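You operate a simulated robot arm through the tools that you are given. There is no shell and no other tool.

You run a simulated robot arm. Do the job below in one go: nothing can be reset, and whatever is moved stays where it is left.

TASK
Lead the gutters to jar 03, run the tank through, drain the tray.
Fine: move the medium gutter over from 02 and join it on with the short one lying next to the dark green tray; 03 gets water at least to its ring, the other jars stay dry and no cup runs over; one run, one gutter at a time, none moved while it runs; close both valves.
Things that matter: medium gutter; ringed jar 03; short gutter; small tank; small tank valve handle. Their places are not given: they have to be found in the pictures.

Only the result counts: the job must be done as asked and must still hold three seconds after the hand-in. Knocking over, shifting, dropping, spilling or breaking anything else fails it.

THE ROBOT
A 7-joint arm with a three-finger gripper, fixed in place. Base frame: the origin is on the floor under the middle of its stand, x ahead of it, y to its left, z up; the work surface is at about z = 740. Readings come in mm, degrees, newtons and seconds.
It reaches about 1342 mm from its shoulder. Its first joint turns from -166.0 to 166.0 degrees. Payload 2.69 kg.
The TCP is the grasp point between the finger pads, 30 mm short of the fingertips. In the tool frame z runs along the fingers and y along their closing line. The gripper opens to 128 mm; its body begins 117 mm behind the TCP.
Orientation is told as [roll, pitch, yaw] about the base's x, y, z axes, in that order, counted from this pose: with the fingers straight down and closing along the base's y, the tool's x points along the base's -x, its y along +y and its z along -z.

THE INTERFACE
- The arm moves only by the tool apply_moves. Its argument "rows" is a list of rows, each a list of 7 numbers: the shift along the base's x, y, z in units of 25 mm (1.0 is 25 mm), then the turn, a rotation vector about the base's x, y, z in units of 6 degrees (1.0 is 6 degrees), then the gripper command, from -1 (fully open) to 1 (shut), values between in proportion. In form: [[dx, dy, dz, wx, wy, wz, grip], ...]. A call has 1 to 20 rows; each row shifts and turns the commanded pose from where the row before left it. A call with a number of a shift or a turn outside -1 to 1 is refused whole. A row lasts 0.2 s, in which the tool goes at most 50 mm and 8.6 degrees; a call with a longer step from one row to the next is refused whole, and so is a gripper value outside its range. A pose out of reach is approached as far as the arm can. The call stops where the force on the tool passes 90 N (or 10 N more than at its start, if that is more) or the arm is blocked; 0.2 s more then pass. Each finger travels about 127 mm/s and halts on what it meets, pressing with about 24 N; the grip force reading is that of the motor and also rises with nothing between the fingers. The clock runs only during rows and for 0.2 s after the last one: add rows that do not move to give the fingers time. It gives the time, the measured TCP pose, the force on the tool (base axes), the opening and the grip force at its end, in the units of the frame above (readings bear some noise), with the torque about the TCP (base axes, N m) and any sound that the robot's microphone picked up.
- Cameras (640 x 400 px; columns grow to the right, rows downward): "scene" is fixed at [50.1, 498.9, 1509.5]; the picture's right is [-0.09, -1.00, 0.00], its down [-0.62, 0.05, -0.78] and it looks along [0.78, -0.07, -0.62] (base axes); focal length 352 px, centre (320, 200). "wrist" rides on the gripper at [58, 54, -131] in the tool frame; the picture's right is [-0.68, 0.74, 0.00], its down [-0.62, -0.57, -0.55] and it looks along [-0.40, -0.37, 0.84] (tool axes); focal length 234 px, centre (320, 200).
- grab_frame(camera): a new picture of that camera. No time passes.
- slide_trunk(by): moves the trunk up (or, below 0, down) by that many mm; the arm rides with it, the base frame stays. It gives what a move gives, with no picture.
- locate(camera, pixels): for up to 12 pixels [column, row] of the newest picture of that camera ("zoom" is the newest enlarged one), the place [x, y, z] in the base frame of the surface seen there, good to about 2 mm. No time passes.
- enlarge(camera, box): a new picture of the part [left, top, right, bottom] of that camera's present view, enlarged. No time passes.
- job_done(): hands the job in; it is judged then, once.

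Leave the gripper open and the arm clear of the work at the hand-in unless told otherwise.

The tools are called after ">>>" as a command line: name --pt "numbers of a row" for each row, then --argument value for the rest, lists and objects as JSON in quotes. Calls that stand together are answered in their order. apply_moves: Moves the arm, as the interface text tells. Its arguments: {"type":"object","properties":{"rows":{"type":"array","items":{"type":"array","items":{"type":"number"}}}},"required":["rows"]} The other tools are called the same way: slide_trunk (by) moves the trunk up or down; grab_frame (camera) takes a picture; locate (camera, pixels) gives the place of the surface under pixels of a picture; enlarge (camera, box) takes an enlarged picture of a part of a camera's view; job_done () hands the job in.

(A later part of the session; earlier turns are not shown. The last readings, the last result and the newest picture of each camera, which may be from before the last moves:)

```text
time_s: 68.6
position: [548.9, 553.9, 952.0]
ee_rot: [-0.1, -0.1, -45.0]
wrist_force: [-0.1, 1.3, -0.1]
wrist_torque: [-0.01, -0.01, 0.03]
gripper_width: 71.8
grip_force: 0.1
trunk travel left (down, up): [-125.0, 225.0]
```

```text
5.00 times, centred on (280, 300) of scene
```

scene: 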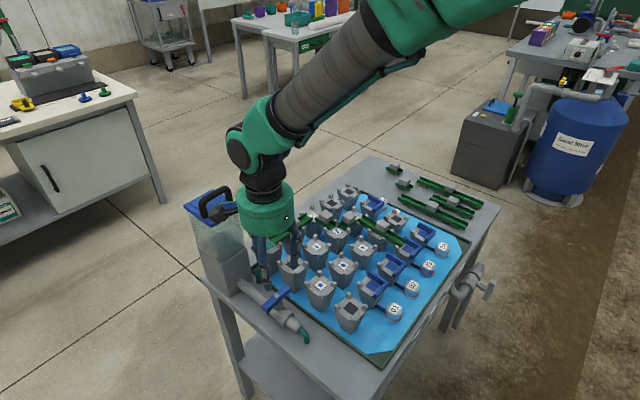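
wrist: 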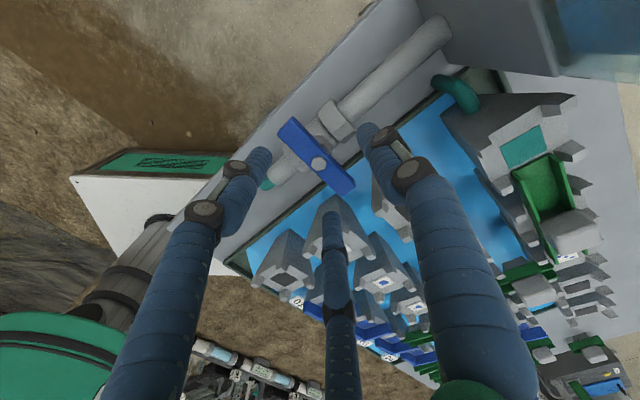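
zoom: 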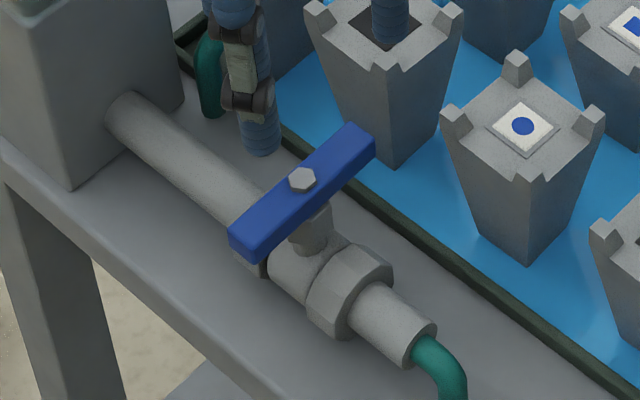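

The tank valve is shut again at the same angle. Next the tray drain: I go, with fingers shut, over the tray at z≈950 and turn to yaw 45.

>>> apply_moves --pt "0.207 -1 0 0 0 1 0.5" --pt "0.207 -1 0 0 0 1 1" --pt "0.207 -1 0 0 0 1 1" --pt "0.207 -1 0 0 0 1 1" --pt "0.207 -1 0 0 0 1 1" --pt "0.207 -1 0 0 0 1 1" --pt "0.207 -1 0 0 0 1 1" --pt "0.207 -1 0 0 0 1 1" --pt "0.207 -1 0 0 0 1 1" --pt "0.207 -1 0 0 0 1 1" --pt "0.207 -1 0 0 0 1 1" --pt "0.207 -1 0 0 0 1 1" --pt "0.207 -1 0 0 0 1 1" --pt "0.207 -1 0 0 0 1 1" --pt "0.207 -1 0 0 0 1 1"

>>> apply_moves --pt "0.196 -0.948 0 0 0 0 1" --pt "0.196 -0.948 0 0 0 0 1" --pt "0.196 -0.948 0 0 0 0 1" --pt "0.196 -0.948 0 0 0 0 1" --pt "0.196 -0.948 0 0 0 0 1" --pt "0.196 -0.948 0 0 0 0 1" --pt "0.196 -0.948 0 0 0 0 1" --pt "0.196 -0.948 0 0 0 0 1" --pt "0.196 -0.948 0 0 0 0 1" --pt "0.196 -0.948 0 0 0 0 1" --pt "0.196 -0.948 0 0 0 0 1" --pt "0 0 -0.8 0 0 0 1" --pt "0 0 -0.8 0 0 0 1" --pt "0 0 -0.8 0 0 0 1" --pt "0 0 -0.8 0 0 0 1" --pt "0 0 0 0 0 0 1"

>>> grab_frame --camera "wrist"

>>> grab_frame --camera "scene"

```text
time_s: 71.8
position: [627.1, 177.1, 952.0]
ee_rot: [0.0, 0.0, 45.1]
wrist_force: [-0.6, 0.0, 1.2]
wrist_torque: [-0.02, 0.01, 0.02]
gripper_width: 2.0
grip_force: 24.2
trunk travel left (down, up): [-125.0, 225.0]
```

```text
time_s: 75.2
position: [682.2, -82.5, 870.2]
ee_rot: [0.0, 0.0, 45.0]
wrist_force: [0.2, 0.0, 0.6]
wrist_torque: [-0.01, -0.02, 0.0]
gripper_width: 2.3
grip_force: 24.0
trunk travel left (down, up): [-125.0, 225.0]
```

```text
taken
```

wrist: 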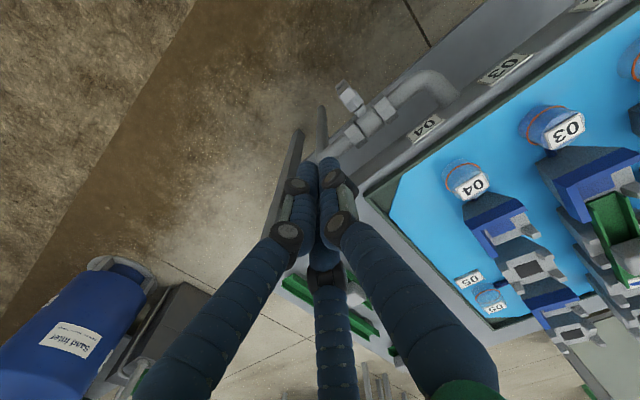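

```text
taken
```

scene: 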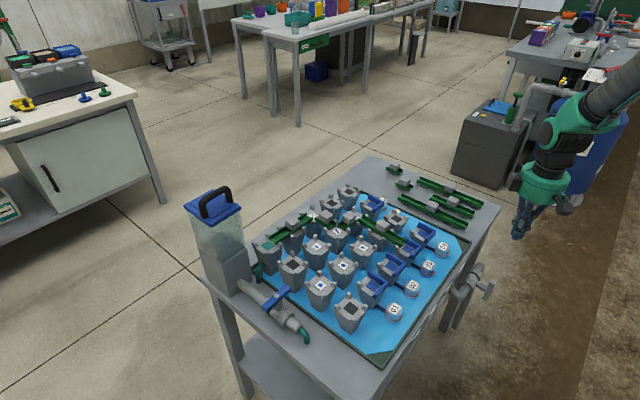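

The drain valve shows at (350,95) in the wrist view. I zoom there to re-measure the bar, and on jar 03.

>>> enlarge --camera "wrist" --box '[310, 60, 450, 160]'

>>> locate --camera "zoom" --pixels '[[150, 95], [190, 140], [210, 185], [170, 145], [205, 160], [125, 120], [180, 170], [230, 195], [270, 235], [200, 310], [350, 195], [235, 215]]'

>>> enlarge --camera "wrist" --box '[430, 80, 630, 240]'

```text
4.00 times, centred on (380, 110) of wrist
```

zoom: 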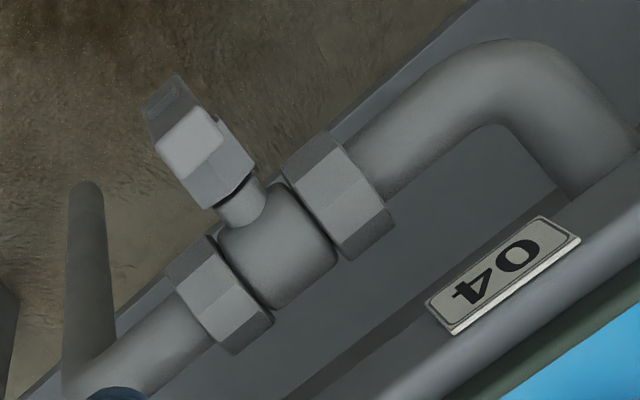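

```text
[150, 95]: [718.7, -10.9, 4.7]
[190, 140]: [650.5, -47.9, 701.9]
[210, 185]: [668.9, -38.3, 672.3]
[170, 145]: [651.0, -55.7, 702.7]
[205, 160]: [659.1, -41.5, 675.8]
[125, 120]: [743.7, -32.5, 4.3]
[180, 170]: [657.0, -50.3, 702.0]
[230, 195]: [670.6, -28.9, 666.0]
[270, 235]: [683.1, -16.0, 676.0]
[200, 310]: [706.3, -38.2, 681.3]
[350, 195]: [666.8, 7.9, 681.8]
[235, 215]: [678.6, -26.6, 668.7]
```

```text
2.50 times, centred on (530, 160) of wrist
```

zoom: 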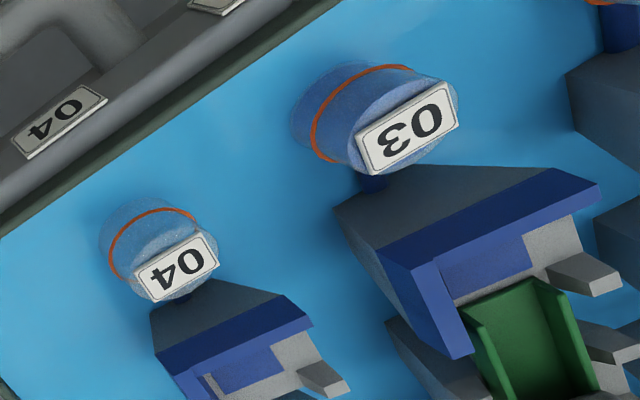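

Jar 03 is filled well above its ring; 04 is clear. The drain bar's centre is about (652,-48,665), top at 702. I descend beside it on its (+x,-y) side: first to z≈715 (tips ≈685).

>>> apply_moves --pt "0 0 -0.8 0 0 0 1" --pt "0 0 -0.8 0 0 0 1" --pt "0 0 -0.8 0 0 0 1" --pt "0 0 -0.8 0 0 0 1" --pt "0 0 -0.8 0 0 0 1" --pt "0 0 -0.8 0 0 0 1" --pt "0 0 -0.8 0 0 0 1" --pt "0 0 -0.4 0 0 0 1" --pt "0 0 -0.24 0 0 0 1" --pt "0 0 0 0 0 0 1"

>>> grab_frame --camera "wrist"

>>> enlarge --camera "wrist" --box '[230, 60, 430, 220]'

>>> enlarge --camera "scene" --box '[420, 200, 540, 320]'

```text
time_s: 77.4
position: [680.7, -81.7, 716.4]
ee_rot: [0.0, 0.0, 45.0]
wrist_force: [-0.4, 0.6, -0.2]
wrist_torque: [-0.01, 0.02, -0.04]
gripper_width: 2.1
grip_force: 23.3
trunk travel left (down, up): [-125.0, 225.0]
```

```text
taken
```

wrist: 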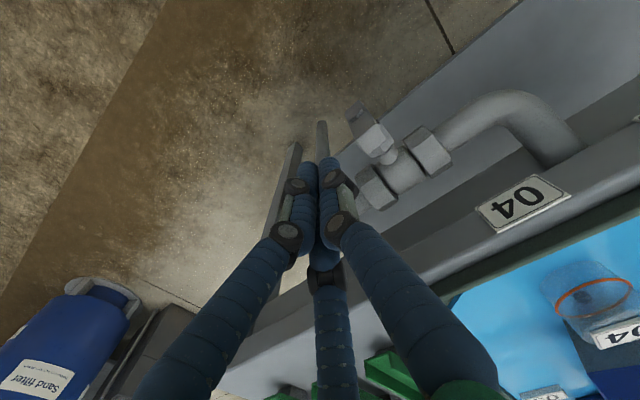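

```text
2.50 times, centred on (330, 140) of wrist
```

zoom: 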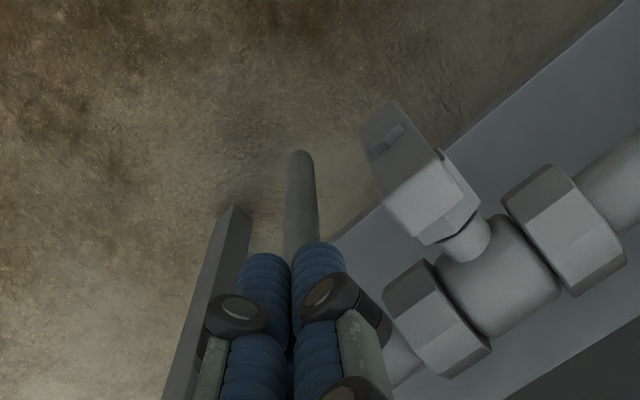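

```text
3.33 times, centred on (480, 260) of scene
```

zoom: 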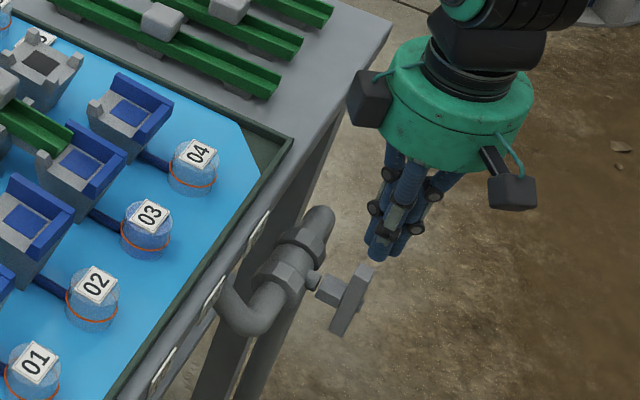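

The closed fingers stand right beside the bar's top end. I push toward (-x,+y) in small steps to start turning the bar (counter-clockwise seen from outside).

>>> apply_moves --pt "-0.226 0.226 0 0 0 0 1" --pt "-0.226 0.226 0 0 0 0 1" --pt "-0.17 0.17 0.02 0 0 0 1" --pt "0 0 0 0 0 0 1"

>>> enlarge --camera "scene" --box '[440, 230, 540, 320]'

>>> enlarge --camera "wrist" --box '[230, 60, 430, 220]'

```text
time_s: 78.4
position: [665.7, -67.1, 715.5]
ee_rot: [0.0, 0.0, 45.0]
wrist_force: [1.3, -0.5, 0.9]
wrist_torque: [-0.01, -0.01, -0.03]
gripper_width: 2.3
grip_force: 23.8
trunk travel left (down, up): [-125.0, 225.0]
```

```text
4.44 times, centred on (490, 275) of scene
```

zoom: 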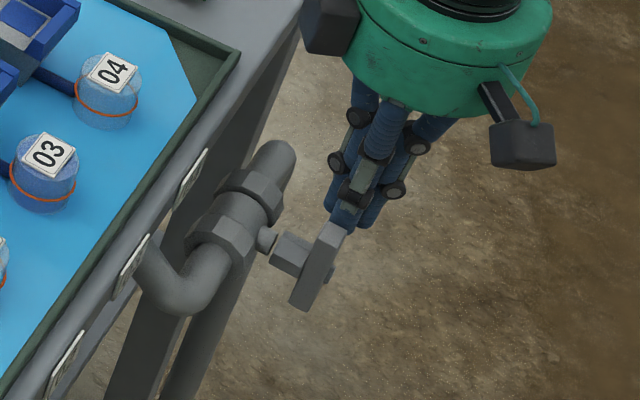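

```text
2.50 times, centred on (330, 140) of wrist
```

zoom: 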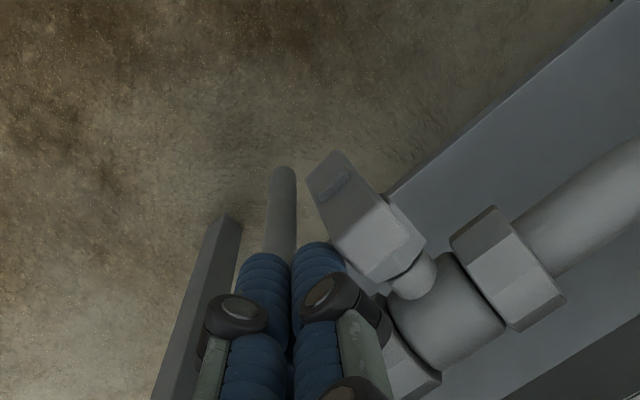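

Almost touching. I push on another 12 mm.

>>> apply_moves --pt "-0.17 0.17 0 0 0 0 1" --pt "-0.17 0.17 0 0 0 0 1" --pt "0 0 0 0 0 0 1"

>>> enlarge --camera "scene" --box '[440, 230, 540, 320]'

>>> enlarge --camera "wrist" --box '[230, 60, 430, 220]'

```text
time_s: 79.2
position: [655.6, -57.8, 715.8]
ee_rot: [0.0, -0.1, 45.0]
wrist_force: [0.8, 0.2, 0.6]
wrist_torque: [0.01, -0.04, 0.0]
gripper_width: 2.2
grip_force: 24.5
trunk travel left (down, up): [-125.0, 225.0]
```

```text
4.44 times, centred on (490, 275) of scene
```

zoom: 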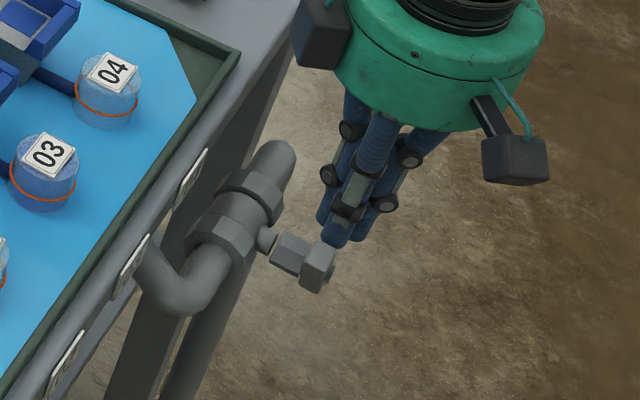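

```text
2.50 times, centred on (330, 140) of wrist
```

zoom: 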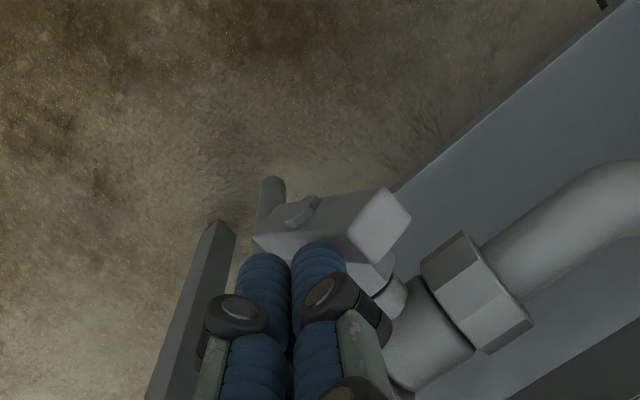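

The bar turned easily. I locate its ends to read the angle.

>>> locate --camera "zoom" --pixels '[[380, 220], [365, 245], [400, 215], [262, 240], [330, 215], [300, 210], [280, 225], [350, 250], [385, 195], [305, 230], [372, 275], [345, 235]]'

>>> enlarge --camera "scene" --box '[480, 260, 540, 310]'

```text
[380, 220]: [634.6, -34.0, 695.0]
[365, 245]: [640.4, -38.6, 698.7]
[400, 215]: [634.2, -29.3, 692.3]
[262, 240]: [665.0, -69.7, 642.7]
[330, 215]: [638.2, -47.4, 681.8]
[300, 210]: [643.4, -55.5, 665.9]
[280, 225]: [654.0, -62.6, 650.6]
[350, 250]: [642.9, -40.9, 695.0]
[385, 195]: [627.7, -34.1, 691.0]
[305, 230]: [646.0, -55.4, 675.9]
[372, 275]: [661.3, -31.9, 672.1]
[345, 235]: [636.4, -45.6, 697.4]
```

```text
8.00 times, centred on (510, 285) of scene
```

zoom: 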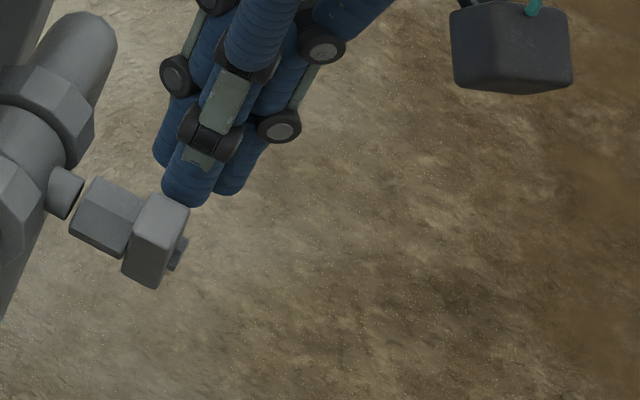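

The bar stands at about 45°. I continue along the arc: left and down.

>>> apply_moves --pt "-0.17 0.17 -0.08 0 0 0 1" --pt "-0.17 0.17 -0.12 0 0 0 1" --pt "-0.1414 0.1414 -0.16 0 0 0 1" --pt "0 0 0 0 0 0 1"

>>> enlarge --camera "wrist" --box '[230, 60, 430, 220]'

>>> enlarge --camera "scene" --box '[450, 240, 540, 310]'

```text
time_s: 80.2
position: [643.1, -45.3, 705.4]
ee_rot: [0.0, 0.0, 45.0]
wrist_force: [0.1, 0.7, 0.7]
wrist_torque: [0.04, 0.0, 0.0]
gripper_width: 2.2
grip_force: 24.2
trunk travel left (down, up): [-125.0, 225.0]
```

```text
2.50 times, centred on (330, 140) of wrist
```

zoom: 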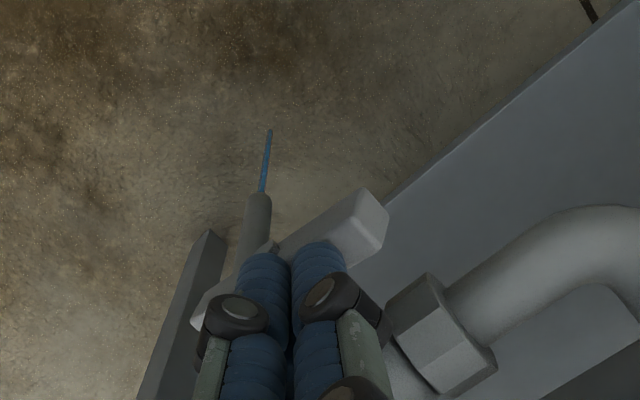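

```text
5.71 times, centred on (495, 275) of scene
```

zoom: 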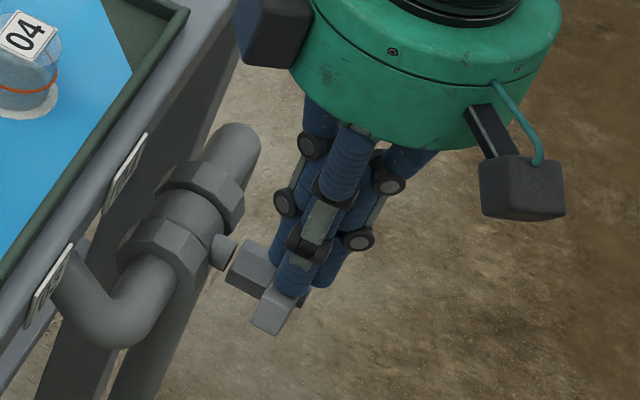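

A blue stream runs from the drain pipe: the tray is draining. I push a little further to open it well, then hold and watch the tray.

>>> apply_moves --pt "-0.11 0.11 -0.08 0 0 0 1" --pt "-0.085 0.085 -0.08 0 0 0 1" --pt "0 0 0 0 0 0 1" --pt "0 0 0 0 0 0 1" --pt "0 0 0 0 0 0 1"

>>> enlarge --camera "wrist" --box '[230, 60, 430, 220]'

>>> grab_frame --camera "scene"

```text
time_s: 81.4
position: [638.7, -40.7, 702.4]
ee_rot: [-0.1, 0.0, 45.0]
wrist_force: [0.2, 0.1, -0.7]
wrist_torque: [-0.07, 0.0, -0.04]
gripper_width: 2.5
grip_force: 24.4
trunk travel left (down, up): [-125.0, 225.0]
```

```text
2.50 times, centred on (330, 140) of wrist
```

zoom: 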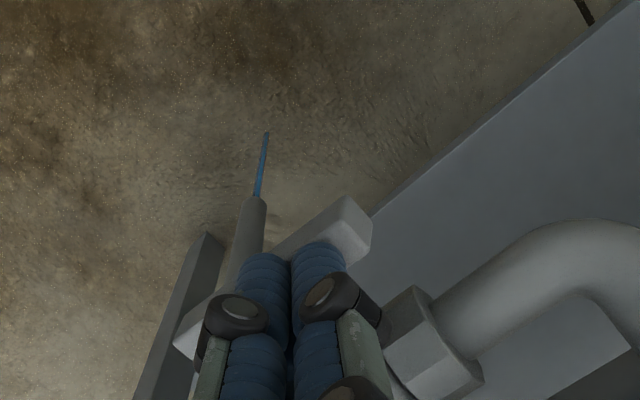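

```text
taken
```

scene: 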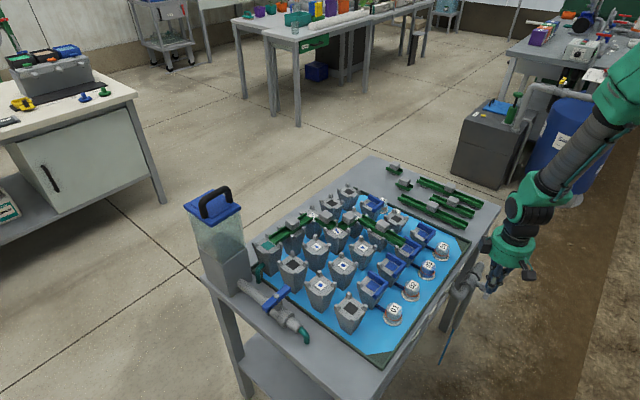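

Jar bases emerge as the tray empties. I hold on.

>>> apply_moves --pt "0 0 0 0 0 0 1" --pt "0 0 0 0 0 0 1" --pt "0 0 0 0 0 0 1" --pt "0 0 0 0 0 0 1" --pt "0 0 0 0 0 0 1" --pt "0 0 0 0 0 0 1" --pt "0 0 0 0 0 0 1" --pt "0 0 0 0 0 0 1" --pt "0 0 0 0 0 0 1" --pt "0 0 0 0 0 0 1" --pt "0 0 0 0 0 0 1" --pt "0 0 0 0 0 0 1" --pt "0 0 0 0 0 0 1" --pt "0 0 0 0 0 0 1" --pt "0 0 0 0 0 0 1"

>>> grab_frame --camera "scene"

>>> enlarge --camera "scene" --box '[240, 180, 480, 360]'

```text
time_s: 84.6
position: [640.0, -40.9, 702.5]
ee_rot: [-0.1, 0.2, 45.1]
wrist_force: [0.7, 0.4, -0.4]
wrist_torque: [0.0, -0.01, 0.01]
gripper_width: 2.4
grip_force: 24.4
trunk travel left (down, up): [-125.0, 225.0]
```

```text
taken
```

scene: 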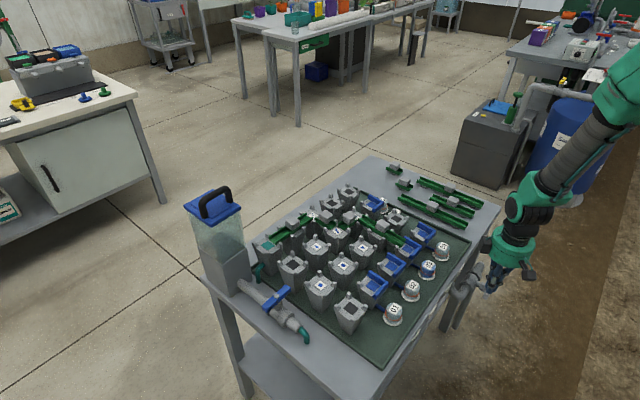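

```text
2.22 times, centred on (360, 270) of scene
```

zoom: 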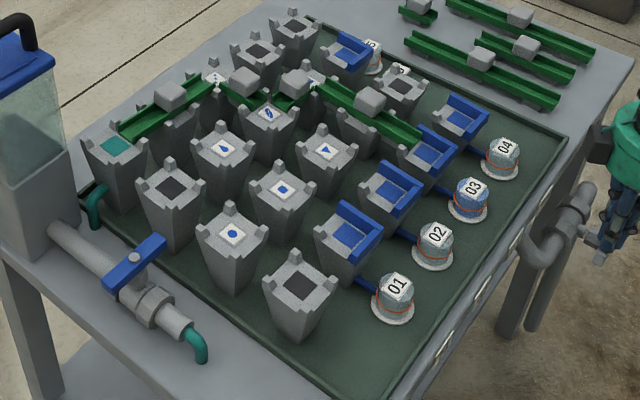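

The tray is empty (dark green floor visible), only 03 holds water. I check that the drain stream has ended and look at the bar position.

>>> apply_moves --pt "0 0 0 0 0 0 1" --pt "0 0 0 0 0 0 1" --pt "0 0 0 0 0 0 1" --pt "0 0 0 0 0 0 1" --pt "0 0 0 0 0 0 1"

>>> enlarge --camera "wrist" --box '[230, 60, 430, 220]'

>>> locate --camera "zoom" --pixels '[[345, 225], [365, 235], [330, 215], [185, 335], [210, 330], [300, 235], [355, 205], [350, 250], [195, 345], [320, 220], [180, 350], [340, 240]]'

>>> enlarge --camera "scene" --box '[430, 240, 540, 380]'

```text
time_s: 85.8
position: [640.0, -40.5, 702.1]
ee_rot: [-0.1, 0.0, 45.0]
wrist_force: [-0.2, 0.9, 0.6]
wrist_torque: [0.02, -0.01, 0.01]
gripper_width: 2.1
grip_force: 23.5
trunk travel left (down, up): [-125.0, 225.0]
```

```text
2.50 times, centred on (330, 140) of wrist
```

zoom: 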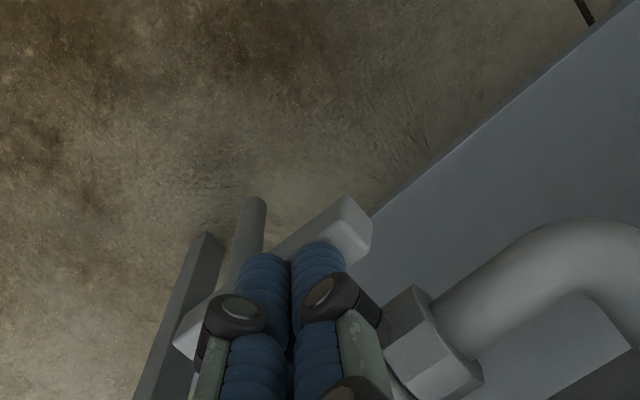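

```text
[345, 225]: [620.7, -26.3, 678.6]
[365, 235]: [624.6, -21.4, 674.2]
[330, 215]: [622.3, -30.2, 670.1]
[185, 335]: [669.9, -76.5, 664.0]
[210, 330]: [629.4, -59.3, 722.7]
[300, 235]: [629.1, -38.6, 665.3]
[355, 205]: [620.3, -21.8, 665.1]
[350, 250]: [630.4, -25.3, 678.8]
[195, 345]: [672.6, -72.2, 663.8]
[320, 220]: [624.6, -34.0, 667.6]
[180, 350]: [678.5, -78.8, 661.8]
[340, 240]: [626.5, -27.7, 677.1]
```

```text
2.86 times, centred on (485, 310) of scene
```

zoom: 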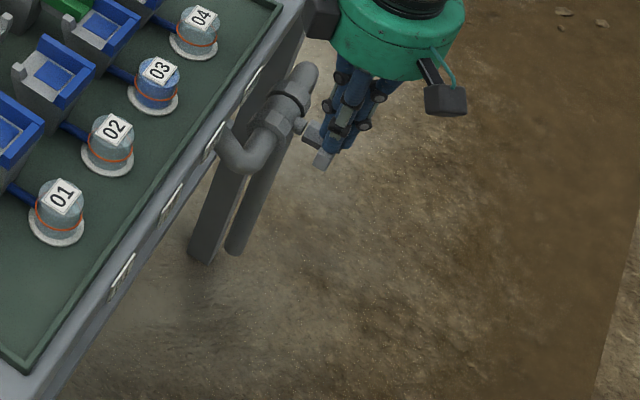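

The stream has stopped; the tray is drained. The bar stands about 78° open. To shut it I first press its right-hand end down from above, so I rise, move 43 mm toward (+x,-y) and come down to just above that end.

>>> apply_moves --pt "0 0 0.7 0 0 0 1" --pt "0 0 0.8 0 0 0 1" --pt "0 0 0.8 0 0 0 1" --pt "0.41 -0.41 0 0 0 0 1" --pt "0.41 -0.41 0 0 0 0 1" --pt "0.41 -0.41 0 0 0 0 1" --pt "0 0 -0.8 0 0 0 1" --pt "0 0 -0.8 0 0 0 1" --pt "0 0 -0.54 0 0 0 1" --pt "0 0 0 0 0 0 1"

>>> enlarge --camera "wrist" --box '[230, 60, 430, 220]'

>>> enlarge --camera "scene" --box '[440, 230, 540, 320]'

```text
time_s: 88.0
position: [669.4, -72.7, 706.3]
ee_rot: [0.0, 0.0, 45.1]
wrist_force: [0.2, 0.8, -0.2]
wrist_torque: [0.0, 0.01, 0.02]
gripper_width: 2.2
grip_force: 24.0
trunk travel left (down, up): [-125.0, 225.0]
```

```text
2.50 times, centred on (330, 140) of wrist
```

zoom: 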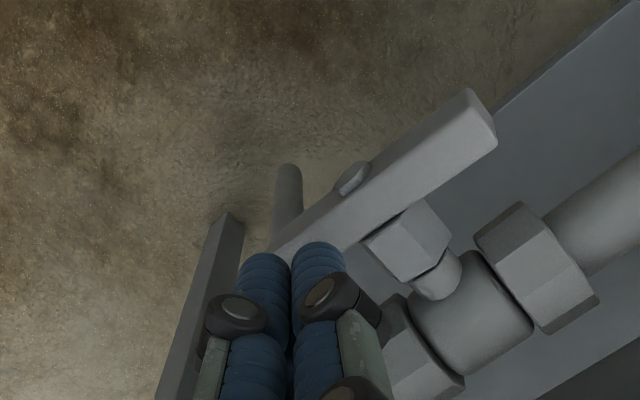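

```text
4.44 times, centred on (490, 275) of scene
```

zoom: 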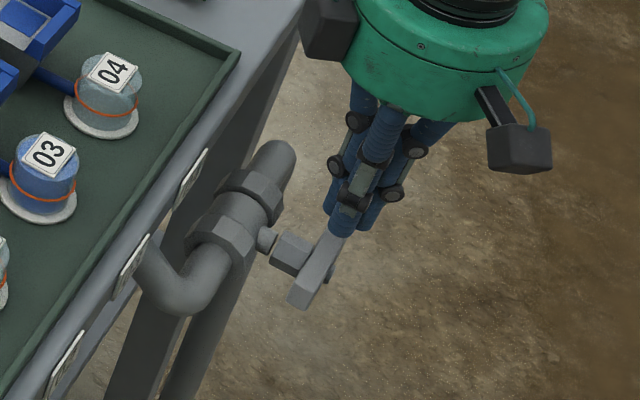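

The closed fingertips are right over the bar's near end. I press down in small steps.

>>> apply_moves --pt "0 0 -0.16 0 0 0 1" --pt "0 0 -0.16 0 0 0 1" --pt "0 0 -0.16 0 0 0 1" --pt "0 0 0 0 0 0 1"

>>> enlarge --camera "wrist" --box '[230, 60, 430, 220]'

>>> enlarge --camera "scene" --box '[440, 230, 540, 320]'

```text
time_s: 89.0
position: [669.7, -72.3, 695.3]
ee_rot: [0.0, 0.0, 44.9]
wrist_force: [-0.2, -0.1, -0.1]
wrist_torque: [0.02, 0.04, 0.02]
gripper_width: 2.3
grip_force: 24.2
trunk travel left (down, up): [-125.0, 225.0]
```

```text
2.50 times, centred on (330, 140) of wrist
```

zoom: 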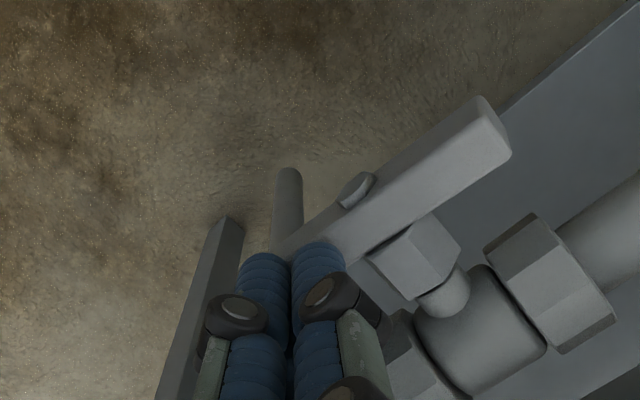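

```text
4.44 times, centred on (490, 275) of scene
```

zoom: 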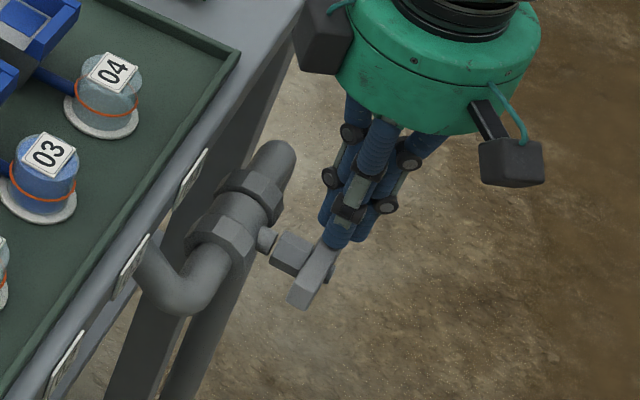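

Not touching yet. Further down.

>>> apply_moves --pt "0 0 -0.16 0 0 0 1" --pt "0 0 -0.16 0 0 0 1" --pt "0 0 -0.16 0 0 0 1" --pt "0 0 0 0 0 0 1"

>>> enlarge --camera "wrist" --box '[230, 60, 430, 220]'

>>> enlarge --camera "scene" --box '[440, 230, 540, 320]'

```text
time_s: 90.0
position: [671.1, -71.9, 683.8]
ee_rot: [-0.1, -0.1, 45.0]
wrist_force: [6.4, -6.2, 2.2]
wrist_torque: [-0.12, -0.13, -0.04]
gripper_width: 1.9
grip_force: 24.0
trunk travel left (down, up): [-125.0, 225.0]
```

```text
2.50 times, centred on (330, 140) of wrist
```

zoom: 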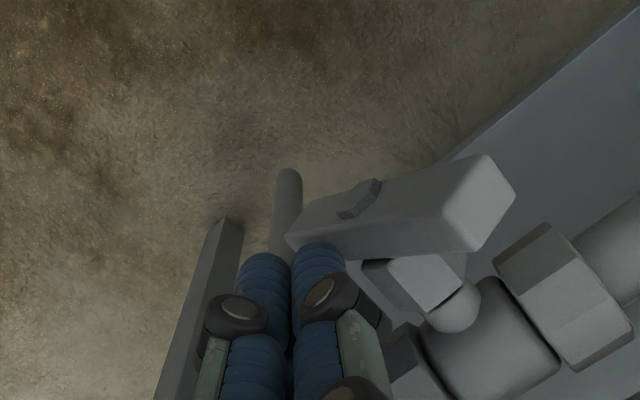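

```text
4.44 times, centred on (490, 275) of scene
```

zoom: 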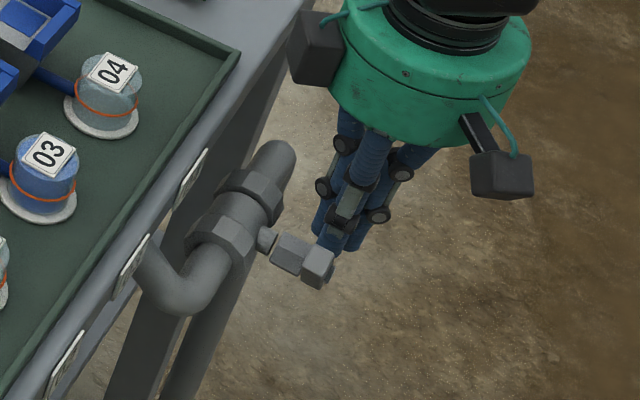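

The bar has turned to about 50°. I check the clearance of the gripper's black box to the table edge and the bar's ends.

>>> locate --camera "zoom" --pixels '[[310, 75], [335, 70], [318, 270], [330, 255], [305, 255], [290, 60], [500, 190], [320, 250], [310, 280], [300, 75]]'

>>> enlarge --camera "wrist" --box '[230, 60, 430, 220]'

>>> locate --camera "zoom" --pixels '[[480, 200], [465, 240], [500, 190], [485, 165], [360, 200], [300, 240], [320, 220], [400, 210], [445, 245], [295, 235]]'

```text
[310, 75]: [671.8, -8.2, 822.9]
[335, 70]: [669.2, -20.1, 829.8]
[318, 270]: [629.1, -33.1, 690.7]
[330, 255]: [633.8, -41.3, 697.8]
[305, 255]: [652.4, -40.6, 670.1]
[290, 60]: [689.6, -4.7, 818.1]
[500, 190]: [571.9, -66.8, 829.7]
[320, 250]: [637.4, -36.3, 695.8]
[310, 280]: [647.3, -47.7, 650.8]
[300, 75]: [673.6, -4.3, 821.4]
```

```text
2.50 times, centred on (330, 140) of wrist
```

zoom: 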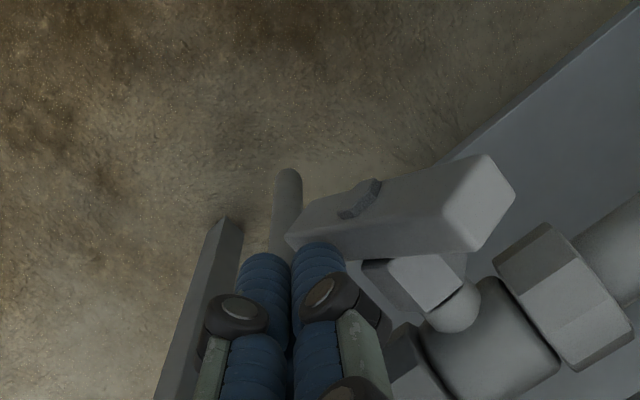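

```text
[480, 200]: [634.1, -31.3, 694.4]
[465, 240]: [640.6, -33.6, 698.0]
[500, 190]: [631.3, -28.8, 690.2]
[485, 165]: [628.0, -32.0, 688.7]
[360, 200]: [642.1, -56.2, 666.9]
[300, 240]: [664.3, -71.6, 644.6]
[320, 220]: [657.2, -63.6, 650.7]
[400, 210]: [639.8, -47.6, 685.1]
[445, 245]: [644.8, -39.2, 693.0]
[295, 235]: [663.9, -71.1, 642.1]
```

Box bottom is at z≈820, clear of the table. The bar is at about 42°. I press 7 mm lower.

>>> apply_moves --pt "0 0 -0.14 0 0 0 1" --pt "0 0 -0.14 0 0 0 1" --pt "0 0 0 0 0 0 1"

>>> enlarge --camera "wrist" --box '[230, 60, 430, 220]'

>>> enlarge --camera "scene" --box '[440, 230, 540, 320]'

```text
time_s: 90.8
position: [671.0, -71.7, 675.0]
ee_rot: [0.0, -0.1, 45.0]
wrist_force: [-0.3, 0.1, -0.4]
wrist_torque: [0.02, -0.01, 0.02]
gripper_width: 2.1
grip_force: 24.2
trunk travel left (down, up): [-125.0, 225.0]
```

```text
2.50 times, centred on (330, 140) of wrist
```

zoom: 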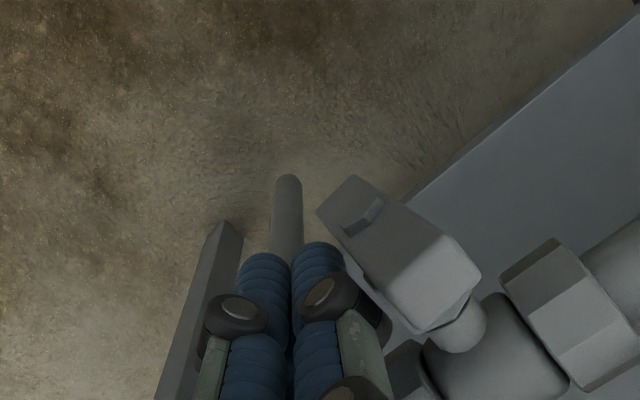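

```text
4.44 times, centred on (490, 275) of scene
```

zoom: 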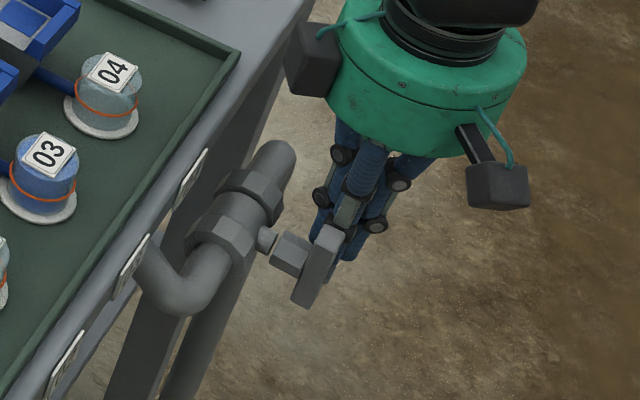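

The bar is now nearly upright. I measure it.

>>> enlarge --camera "wrist" --box '[310, 110, 410, 200]'

>>> locate --camera "zoom" --pixels '[[310, 225], [250, 265], [375, 260], [290, 300], [210, 145], [100, 130], [150, 80], [160, 190], [250, 150], [330, 280], [300, 250], [130, 100]]'

```text
4.44 times, centred on (360, 155) of wrist
```

zoom: 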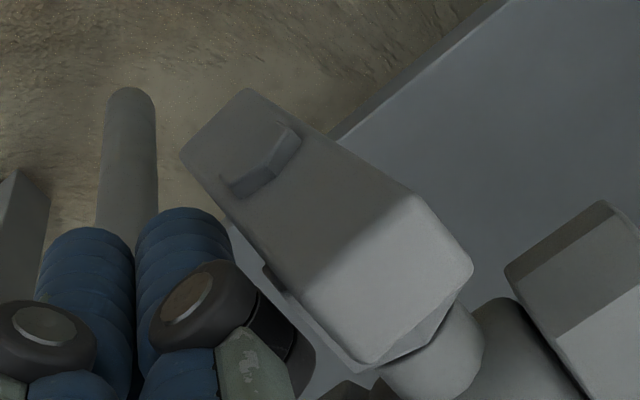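

```text
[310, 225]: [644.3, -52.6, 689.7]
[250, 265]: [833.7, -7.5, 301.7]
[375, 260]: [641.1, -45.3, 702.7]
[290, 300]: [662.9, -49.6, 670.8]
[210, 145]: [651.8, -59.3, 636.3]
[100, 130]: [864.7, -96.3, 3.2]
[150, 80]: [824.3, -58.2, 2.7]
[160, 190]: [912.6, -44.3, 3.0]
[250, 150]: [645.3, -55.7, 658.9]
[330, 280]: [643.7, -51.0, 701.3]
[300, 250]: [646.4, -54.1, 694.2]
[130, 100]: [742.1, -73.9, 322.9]
```

>>> locate --camera "zoom" --pixels '[[245, 97], [192, 152], [410, 205], [310, 285], [460, 262], [370, 352], [330, 150], [250, 230], [440, 230], [340, 320], [285, 120], [225, 190]]'

```text
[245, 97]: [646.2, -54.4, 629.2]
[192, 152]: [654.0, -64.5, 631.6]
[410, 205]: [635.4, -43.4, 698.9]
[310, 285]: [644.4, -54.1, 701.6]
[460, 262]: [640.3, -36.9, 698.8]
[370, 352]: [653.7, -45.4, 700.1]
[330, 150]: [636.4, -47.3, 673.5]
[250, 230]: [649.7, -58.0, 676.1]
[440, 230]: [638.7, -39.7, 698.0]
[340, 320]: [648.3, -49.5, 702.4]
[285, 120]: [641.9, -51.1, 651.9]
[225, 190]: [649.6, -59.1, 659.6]
```

Top at l≈-8, bottom at +6.6: the bar is still about 12° short. I rise, go to its other (−x,+y) side and will push the top end back upright.

>>> apply_moves --pt "0 0 0.6 0 0 0 1" --pt "0 0 0.8 0 0 0 1" --pt "0 0 1 0 0 0 1" --pt "0 0 0.98 0 0 0 1" --pt "-0.679 0.679 0 0 0 0 1" --pt "-0.679 0.679 0 0 0 0 1" --pt "-0.679 0.679 0 0 0 0 1" --pt "0 0 -0.6 0 0 0 1" --pt "0 0 -0.6 0 0 0 1" --pt "0 0 -0.48 0 0 0 1" --pt "0 0 0 0 0 0 1"

>>> grab_frame --camera "wrist"

>>> enlarge --camera "wrist" --box '[230, 60, 430, 220]'

>>> enlarge --camera "scene" --box '[440, 230, 540, 320]'

```text
time_s: 93.2
position: [620.4, -21.2, 718.4]
ee_rot: [0.0, 0.0, 45.1]
wrist_force: [-0.9, 0.0, -0.2]
wrist_torque: [0.02, 0.01, -0.03]
gripper_width: 2.2
grip_force: 24.3
trunk travel left (down, up): [-125.0, 225.0]
```

```text
taken
```

wrist: 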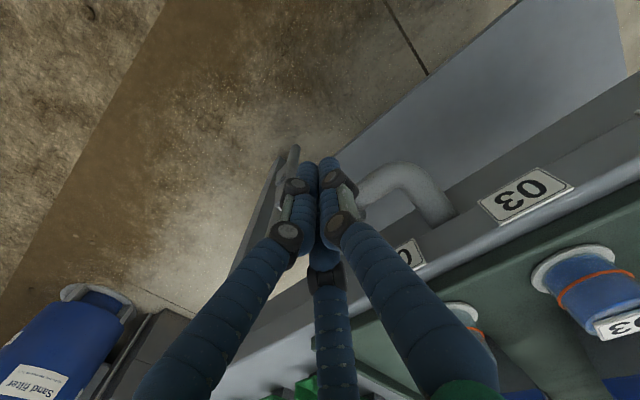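

```text
2.50 times, centred on (330, 140) of wrist
```

zoom: 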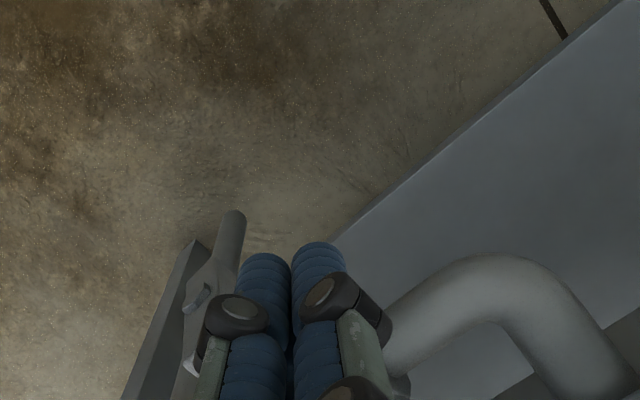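

```text
4.44 times, centred on (490, 275) of scene
```

zoom: 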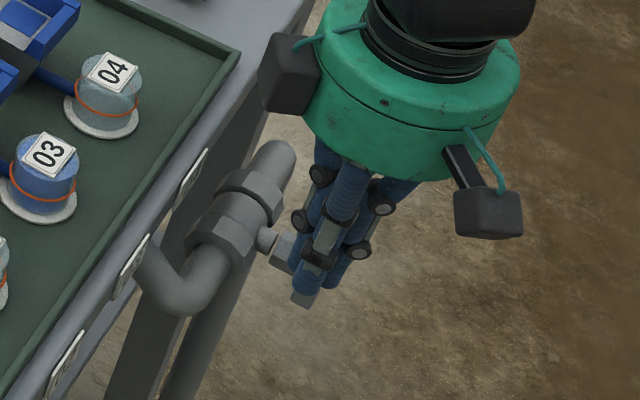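

I push toward (+x,-y) in small steps: about 14 mm first.

>>> apply_moves --pt "0.14 -0.14 0 0 0 0 1" --pt "0.14 -0.14 0 0 0 0 1" --pt "0.12 -0.12 0 0 0 0 1" --pt "0 0 0 0 0 0 1"

>>> enlarge --camera "scene" --box '[470, 250, 530, 310]'

>>> enlarge --camera "wrist" --box '[260, 110, 380, 210]'

```text
time_s: 94.2
position: [629.6, -30.2, 719.5]
ee_rot: [0.0, -0.1, 45.1]
wrist_force: [0.6, 2.8, 0.0]
wrist_torque: [0.11, 0.0, 0.05]
gripper_width: 2.4
grip_force: 23.9
trunk travel left (down, up): [-125.0, 225.0]
```

```text
6.67 times, centred on (500, 280) of scene
```

zoom: 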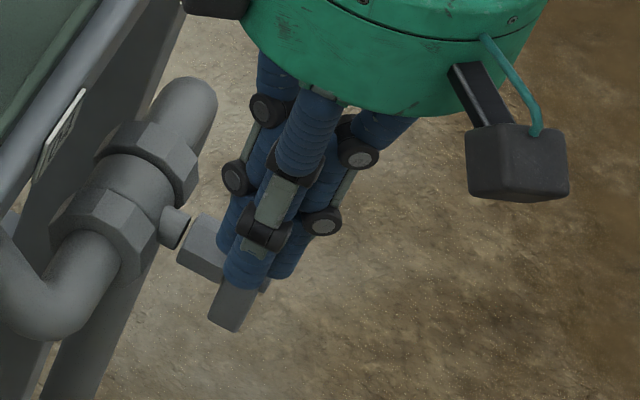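

```text
4.00 times, centred on (320, 160) of wrist
```

zoom: 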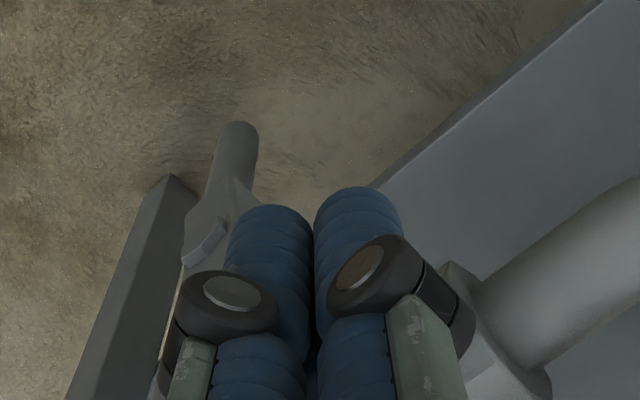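

>>> locate --camera "zoom" --pixels '[[230, 180], [258, 205], [205, 243], [190, 235], [225, 200], [240, 195], [215, 215], [245, 182], [195, 262], [200, 210]]'

>>> enlarge --camera "scene" --box '[480, 270, 520, 310]'

>>> locate --camera "zoom" --pixels '[[290, 300], [265, 290], [240, 270], [300, 240], [255, 310], [330, 270], [250, 240], [270, 260], [305, 300], [345, 255]]'

```text
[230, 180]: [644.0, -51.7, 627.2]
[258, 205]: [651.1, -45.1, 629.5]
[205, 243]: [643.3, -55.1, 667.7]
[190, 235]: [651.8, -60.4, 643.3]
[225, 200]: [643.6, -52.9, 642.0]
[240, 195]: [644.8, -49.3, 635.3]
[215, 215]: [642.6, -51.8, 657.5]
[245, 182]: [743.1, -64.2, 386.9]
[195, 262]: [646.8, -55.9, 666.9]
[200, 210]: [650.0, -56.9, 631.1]
```

```text
10.00 times, centred on (500, 290) of scene
```

zoom: 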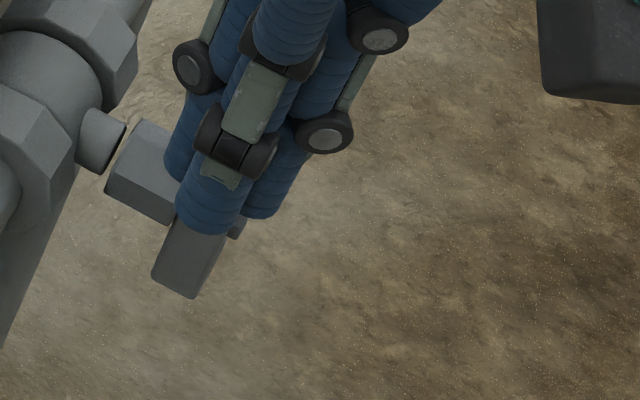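

```text
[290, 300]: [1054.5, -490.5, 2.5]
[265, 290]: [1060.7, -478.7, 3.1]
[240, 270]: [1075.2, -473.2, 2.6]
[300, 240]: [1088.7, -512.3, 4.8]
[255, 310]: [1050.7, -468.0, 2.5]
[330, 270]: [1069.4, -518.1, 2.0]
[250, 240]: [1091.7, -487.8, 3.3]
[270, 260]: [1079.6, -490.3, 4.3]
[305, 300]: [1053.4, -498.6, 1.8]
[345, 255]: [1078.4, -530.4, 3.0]
```

About 6° remains (bottom end 4 mm off). I push 4 mm more.

>>> apply_moves --pt "0.06 -0.06 0 0 0 0 1" --pt "0.055 -0.055 0 0 0 0 1" --pt "0 0 0 0 0 0 1"

>>> enlarge --camera "wrist" --box '[260, 110, 380, 210]'

>>> locate --camera "zoom" --pixels '[[230, 190], [205, 205], [190, 245], [255, 215], [225, 205], [200, 225], [185, 225], [195, 255], [240, 200], [215, 195]]'

```text
time_s: 95.0
position: [631.7, -33.6, 718.8]
ee_rot: [0.0, 0.1, 45.0]
wrist_force: [-0.2, -0.2, -0.2]
wrist_torque: [-0.03, -0.01, -0.02]
gripper_width: 2.5
grip_force: 23.4
trunk travel left (down, up): [-125.0, 225.0]
```

```text
4.00 times, centred on (320, 160) of wrist
```

zoom: 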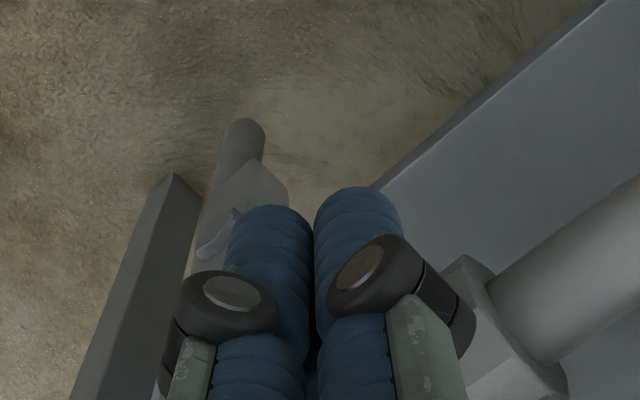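

```text
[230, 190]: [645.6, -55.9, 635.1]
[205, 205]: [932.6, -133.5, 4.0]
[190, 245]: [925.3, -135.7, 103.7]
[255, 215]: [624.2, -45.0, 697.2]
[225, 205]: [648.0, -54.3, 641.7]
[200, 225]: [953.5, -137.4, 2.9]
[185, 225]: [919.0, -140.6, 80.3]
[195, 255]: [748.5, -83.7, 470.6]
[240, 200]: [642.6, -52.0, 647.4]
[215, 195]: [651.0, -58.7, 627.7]
```

Force is zero again; the bar seems to follow. I back off sideways, rise, and look from a free vantage point.

>>> apply_moves --pt "-0.25 0.25 0 0 0 0 1" --pt "-0.25 0.25 0 0 0 0 1" --pt "0 0 0.8 0 0 0 1" --pt "0 0 1 0 0 0 1" --pt "0 0 1 0 0 0 1" --pt "0 0 1 0 0 0 1" --pt "0 0 1 0 0 0 1" --pt "-0.6 -0.5 0.5 0 0 1 0.5" --pt "-0.6 -0.5 0.5 0 0 1 0" --pt "-0.6 -0.5 0 0 0 1 -0.5" --pt "-0.6 -0.5 0 0 0 1 -1" --pt "0 -0.5 0 0 0 1 -1" --pt "0 -0.5 0 0 0 1 -1" --pt "0 -0.5 0 0 0 1 -1" --pt "0 0 0 0 0 0.5 -1"

>>> grab_frame --camera "wrist"

>>> enlarge --camera "scene" --box '[430, 230, 530, 320]'

```text
time_s: 98.2
position: [559.7, -109.5, 865.1]
ee_rot: [-0.1, 0.0, 90.1]
wrist_force: [-0.4, -1.0, 0.0]
wrist_torque: [0.01, -0.03, -0.01]
gripper_width: 128.3
grip_force: 0.1
trunk travel left (down, up): [-125.0, 225.0]
```

```text
taken
```

wrist: 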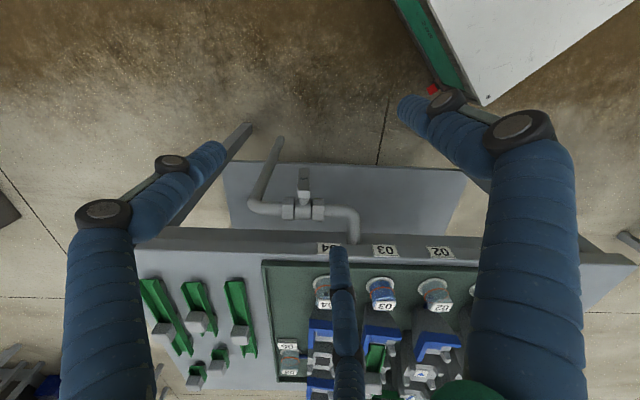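

```text
4.44 times, centred on (480, 275) of scene
```

zoom: 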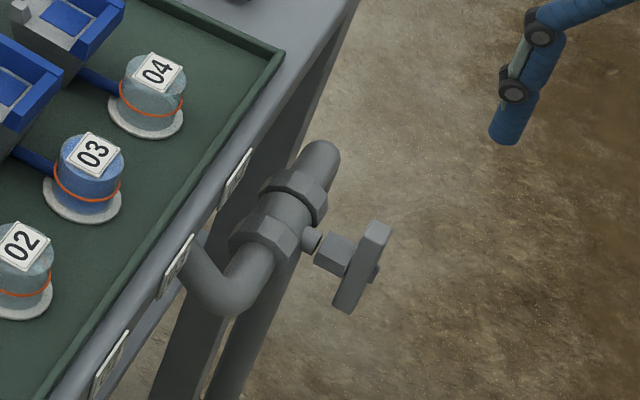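

Now the valve bar is in free view at (304,185). I zoom and measure its angle.

>>> enlarge --camera "wrist" --box '[270, 155, 350, 225]'

>>> locate --camera "zoom" --pixels '[[240, 110], [305, 110], [240, 180], [310, 180], [275, 130], [275, 195], [243, 230], [312, 230], [275, 215], [240, 140], [308, 140], [275, 250]]'

```text
5.71 times, centred on (310, 190) of wrist
```

zoom: 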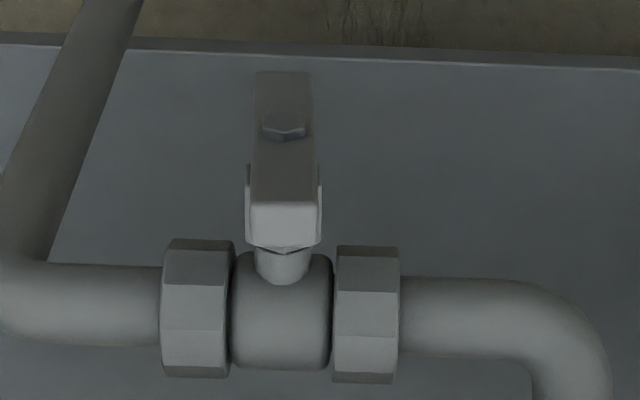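

```text
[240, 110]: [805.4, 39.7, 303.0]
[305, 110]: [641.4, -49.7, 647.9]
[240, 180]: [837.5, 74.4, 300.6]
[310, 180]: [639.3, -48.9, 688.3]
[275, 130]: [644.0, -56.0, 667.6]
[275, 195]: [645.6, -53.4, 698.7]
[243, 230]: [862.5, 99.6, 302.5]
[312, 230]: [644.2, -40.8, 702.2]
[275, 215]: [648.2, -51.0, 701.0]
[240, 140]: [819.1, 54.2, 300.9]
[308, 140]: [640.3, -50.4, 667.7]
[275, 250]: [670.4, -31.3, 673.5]
```

>>> locate --camera "zoom" --pixels '[[256, 90], [310, 90], [256, 110], [311, 110], [254, 150], [314, 150], [253, 180], [316, 180], [252, 198], [318, 198], [250, 225], [320, 225]]'

>>> enlarge --camera "wrist" --box '[290, 160, 320, 205]'

```text
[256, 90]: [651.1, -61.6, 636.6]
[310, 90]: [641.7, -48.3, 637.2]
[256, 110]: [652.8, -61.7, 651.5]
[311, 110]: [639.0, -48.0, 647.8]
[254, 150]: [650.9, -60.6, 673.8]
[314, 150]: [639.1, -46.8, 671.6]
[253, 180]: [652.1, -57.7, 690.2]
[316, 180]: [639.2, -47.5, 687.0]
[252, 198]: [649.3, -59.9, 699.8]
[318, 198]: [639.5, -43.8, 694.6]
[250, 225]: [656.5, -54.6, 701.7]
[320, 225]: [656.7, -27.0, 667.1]
```

```text
8.89 times, centred on (305, 182) of wrist
```

zoom: 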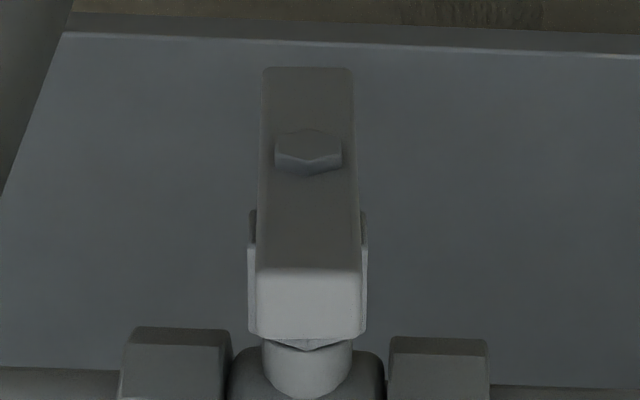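

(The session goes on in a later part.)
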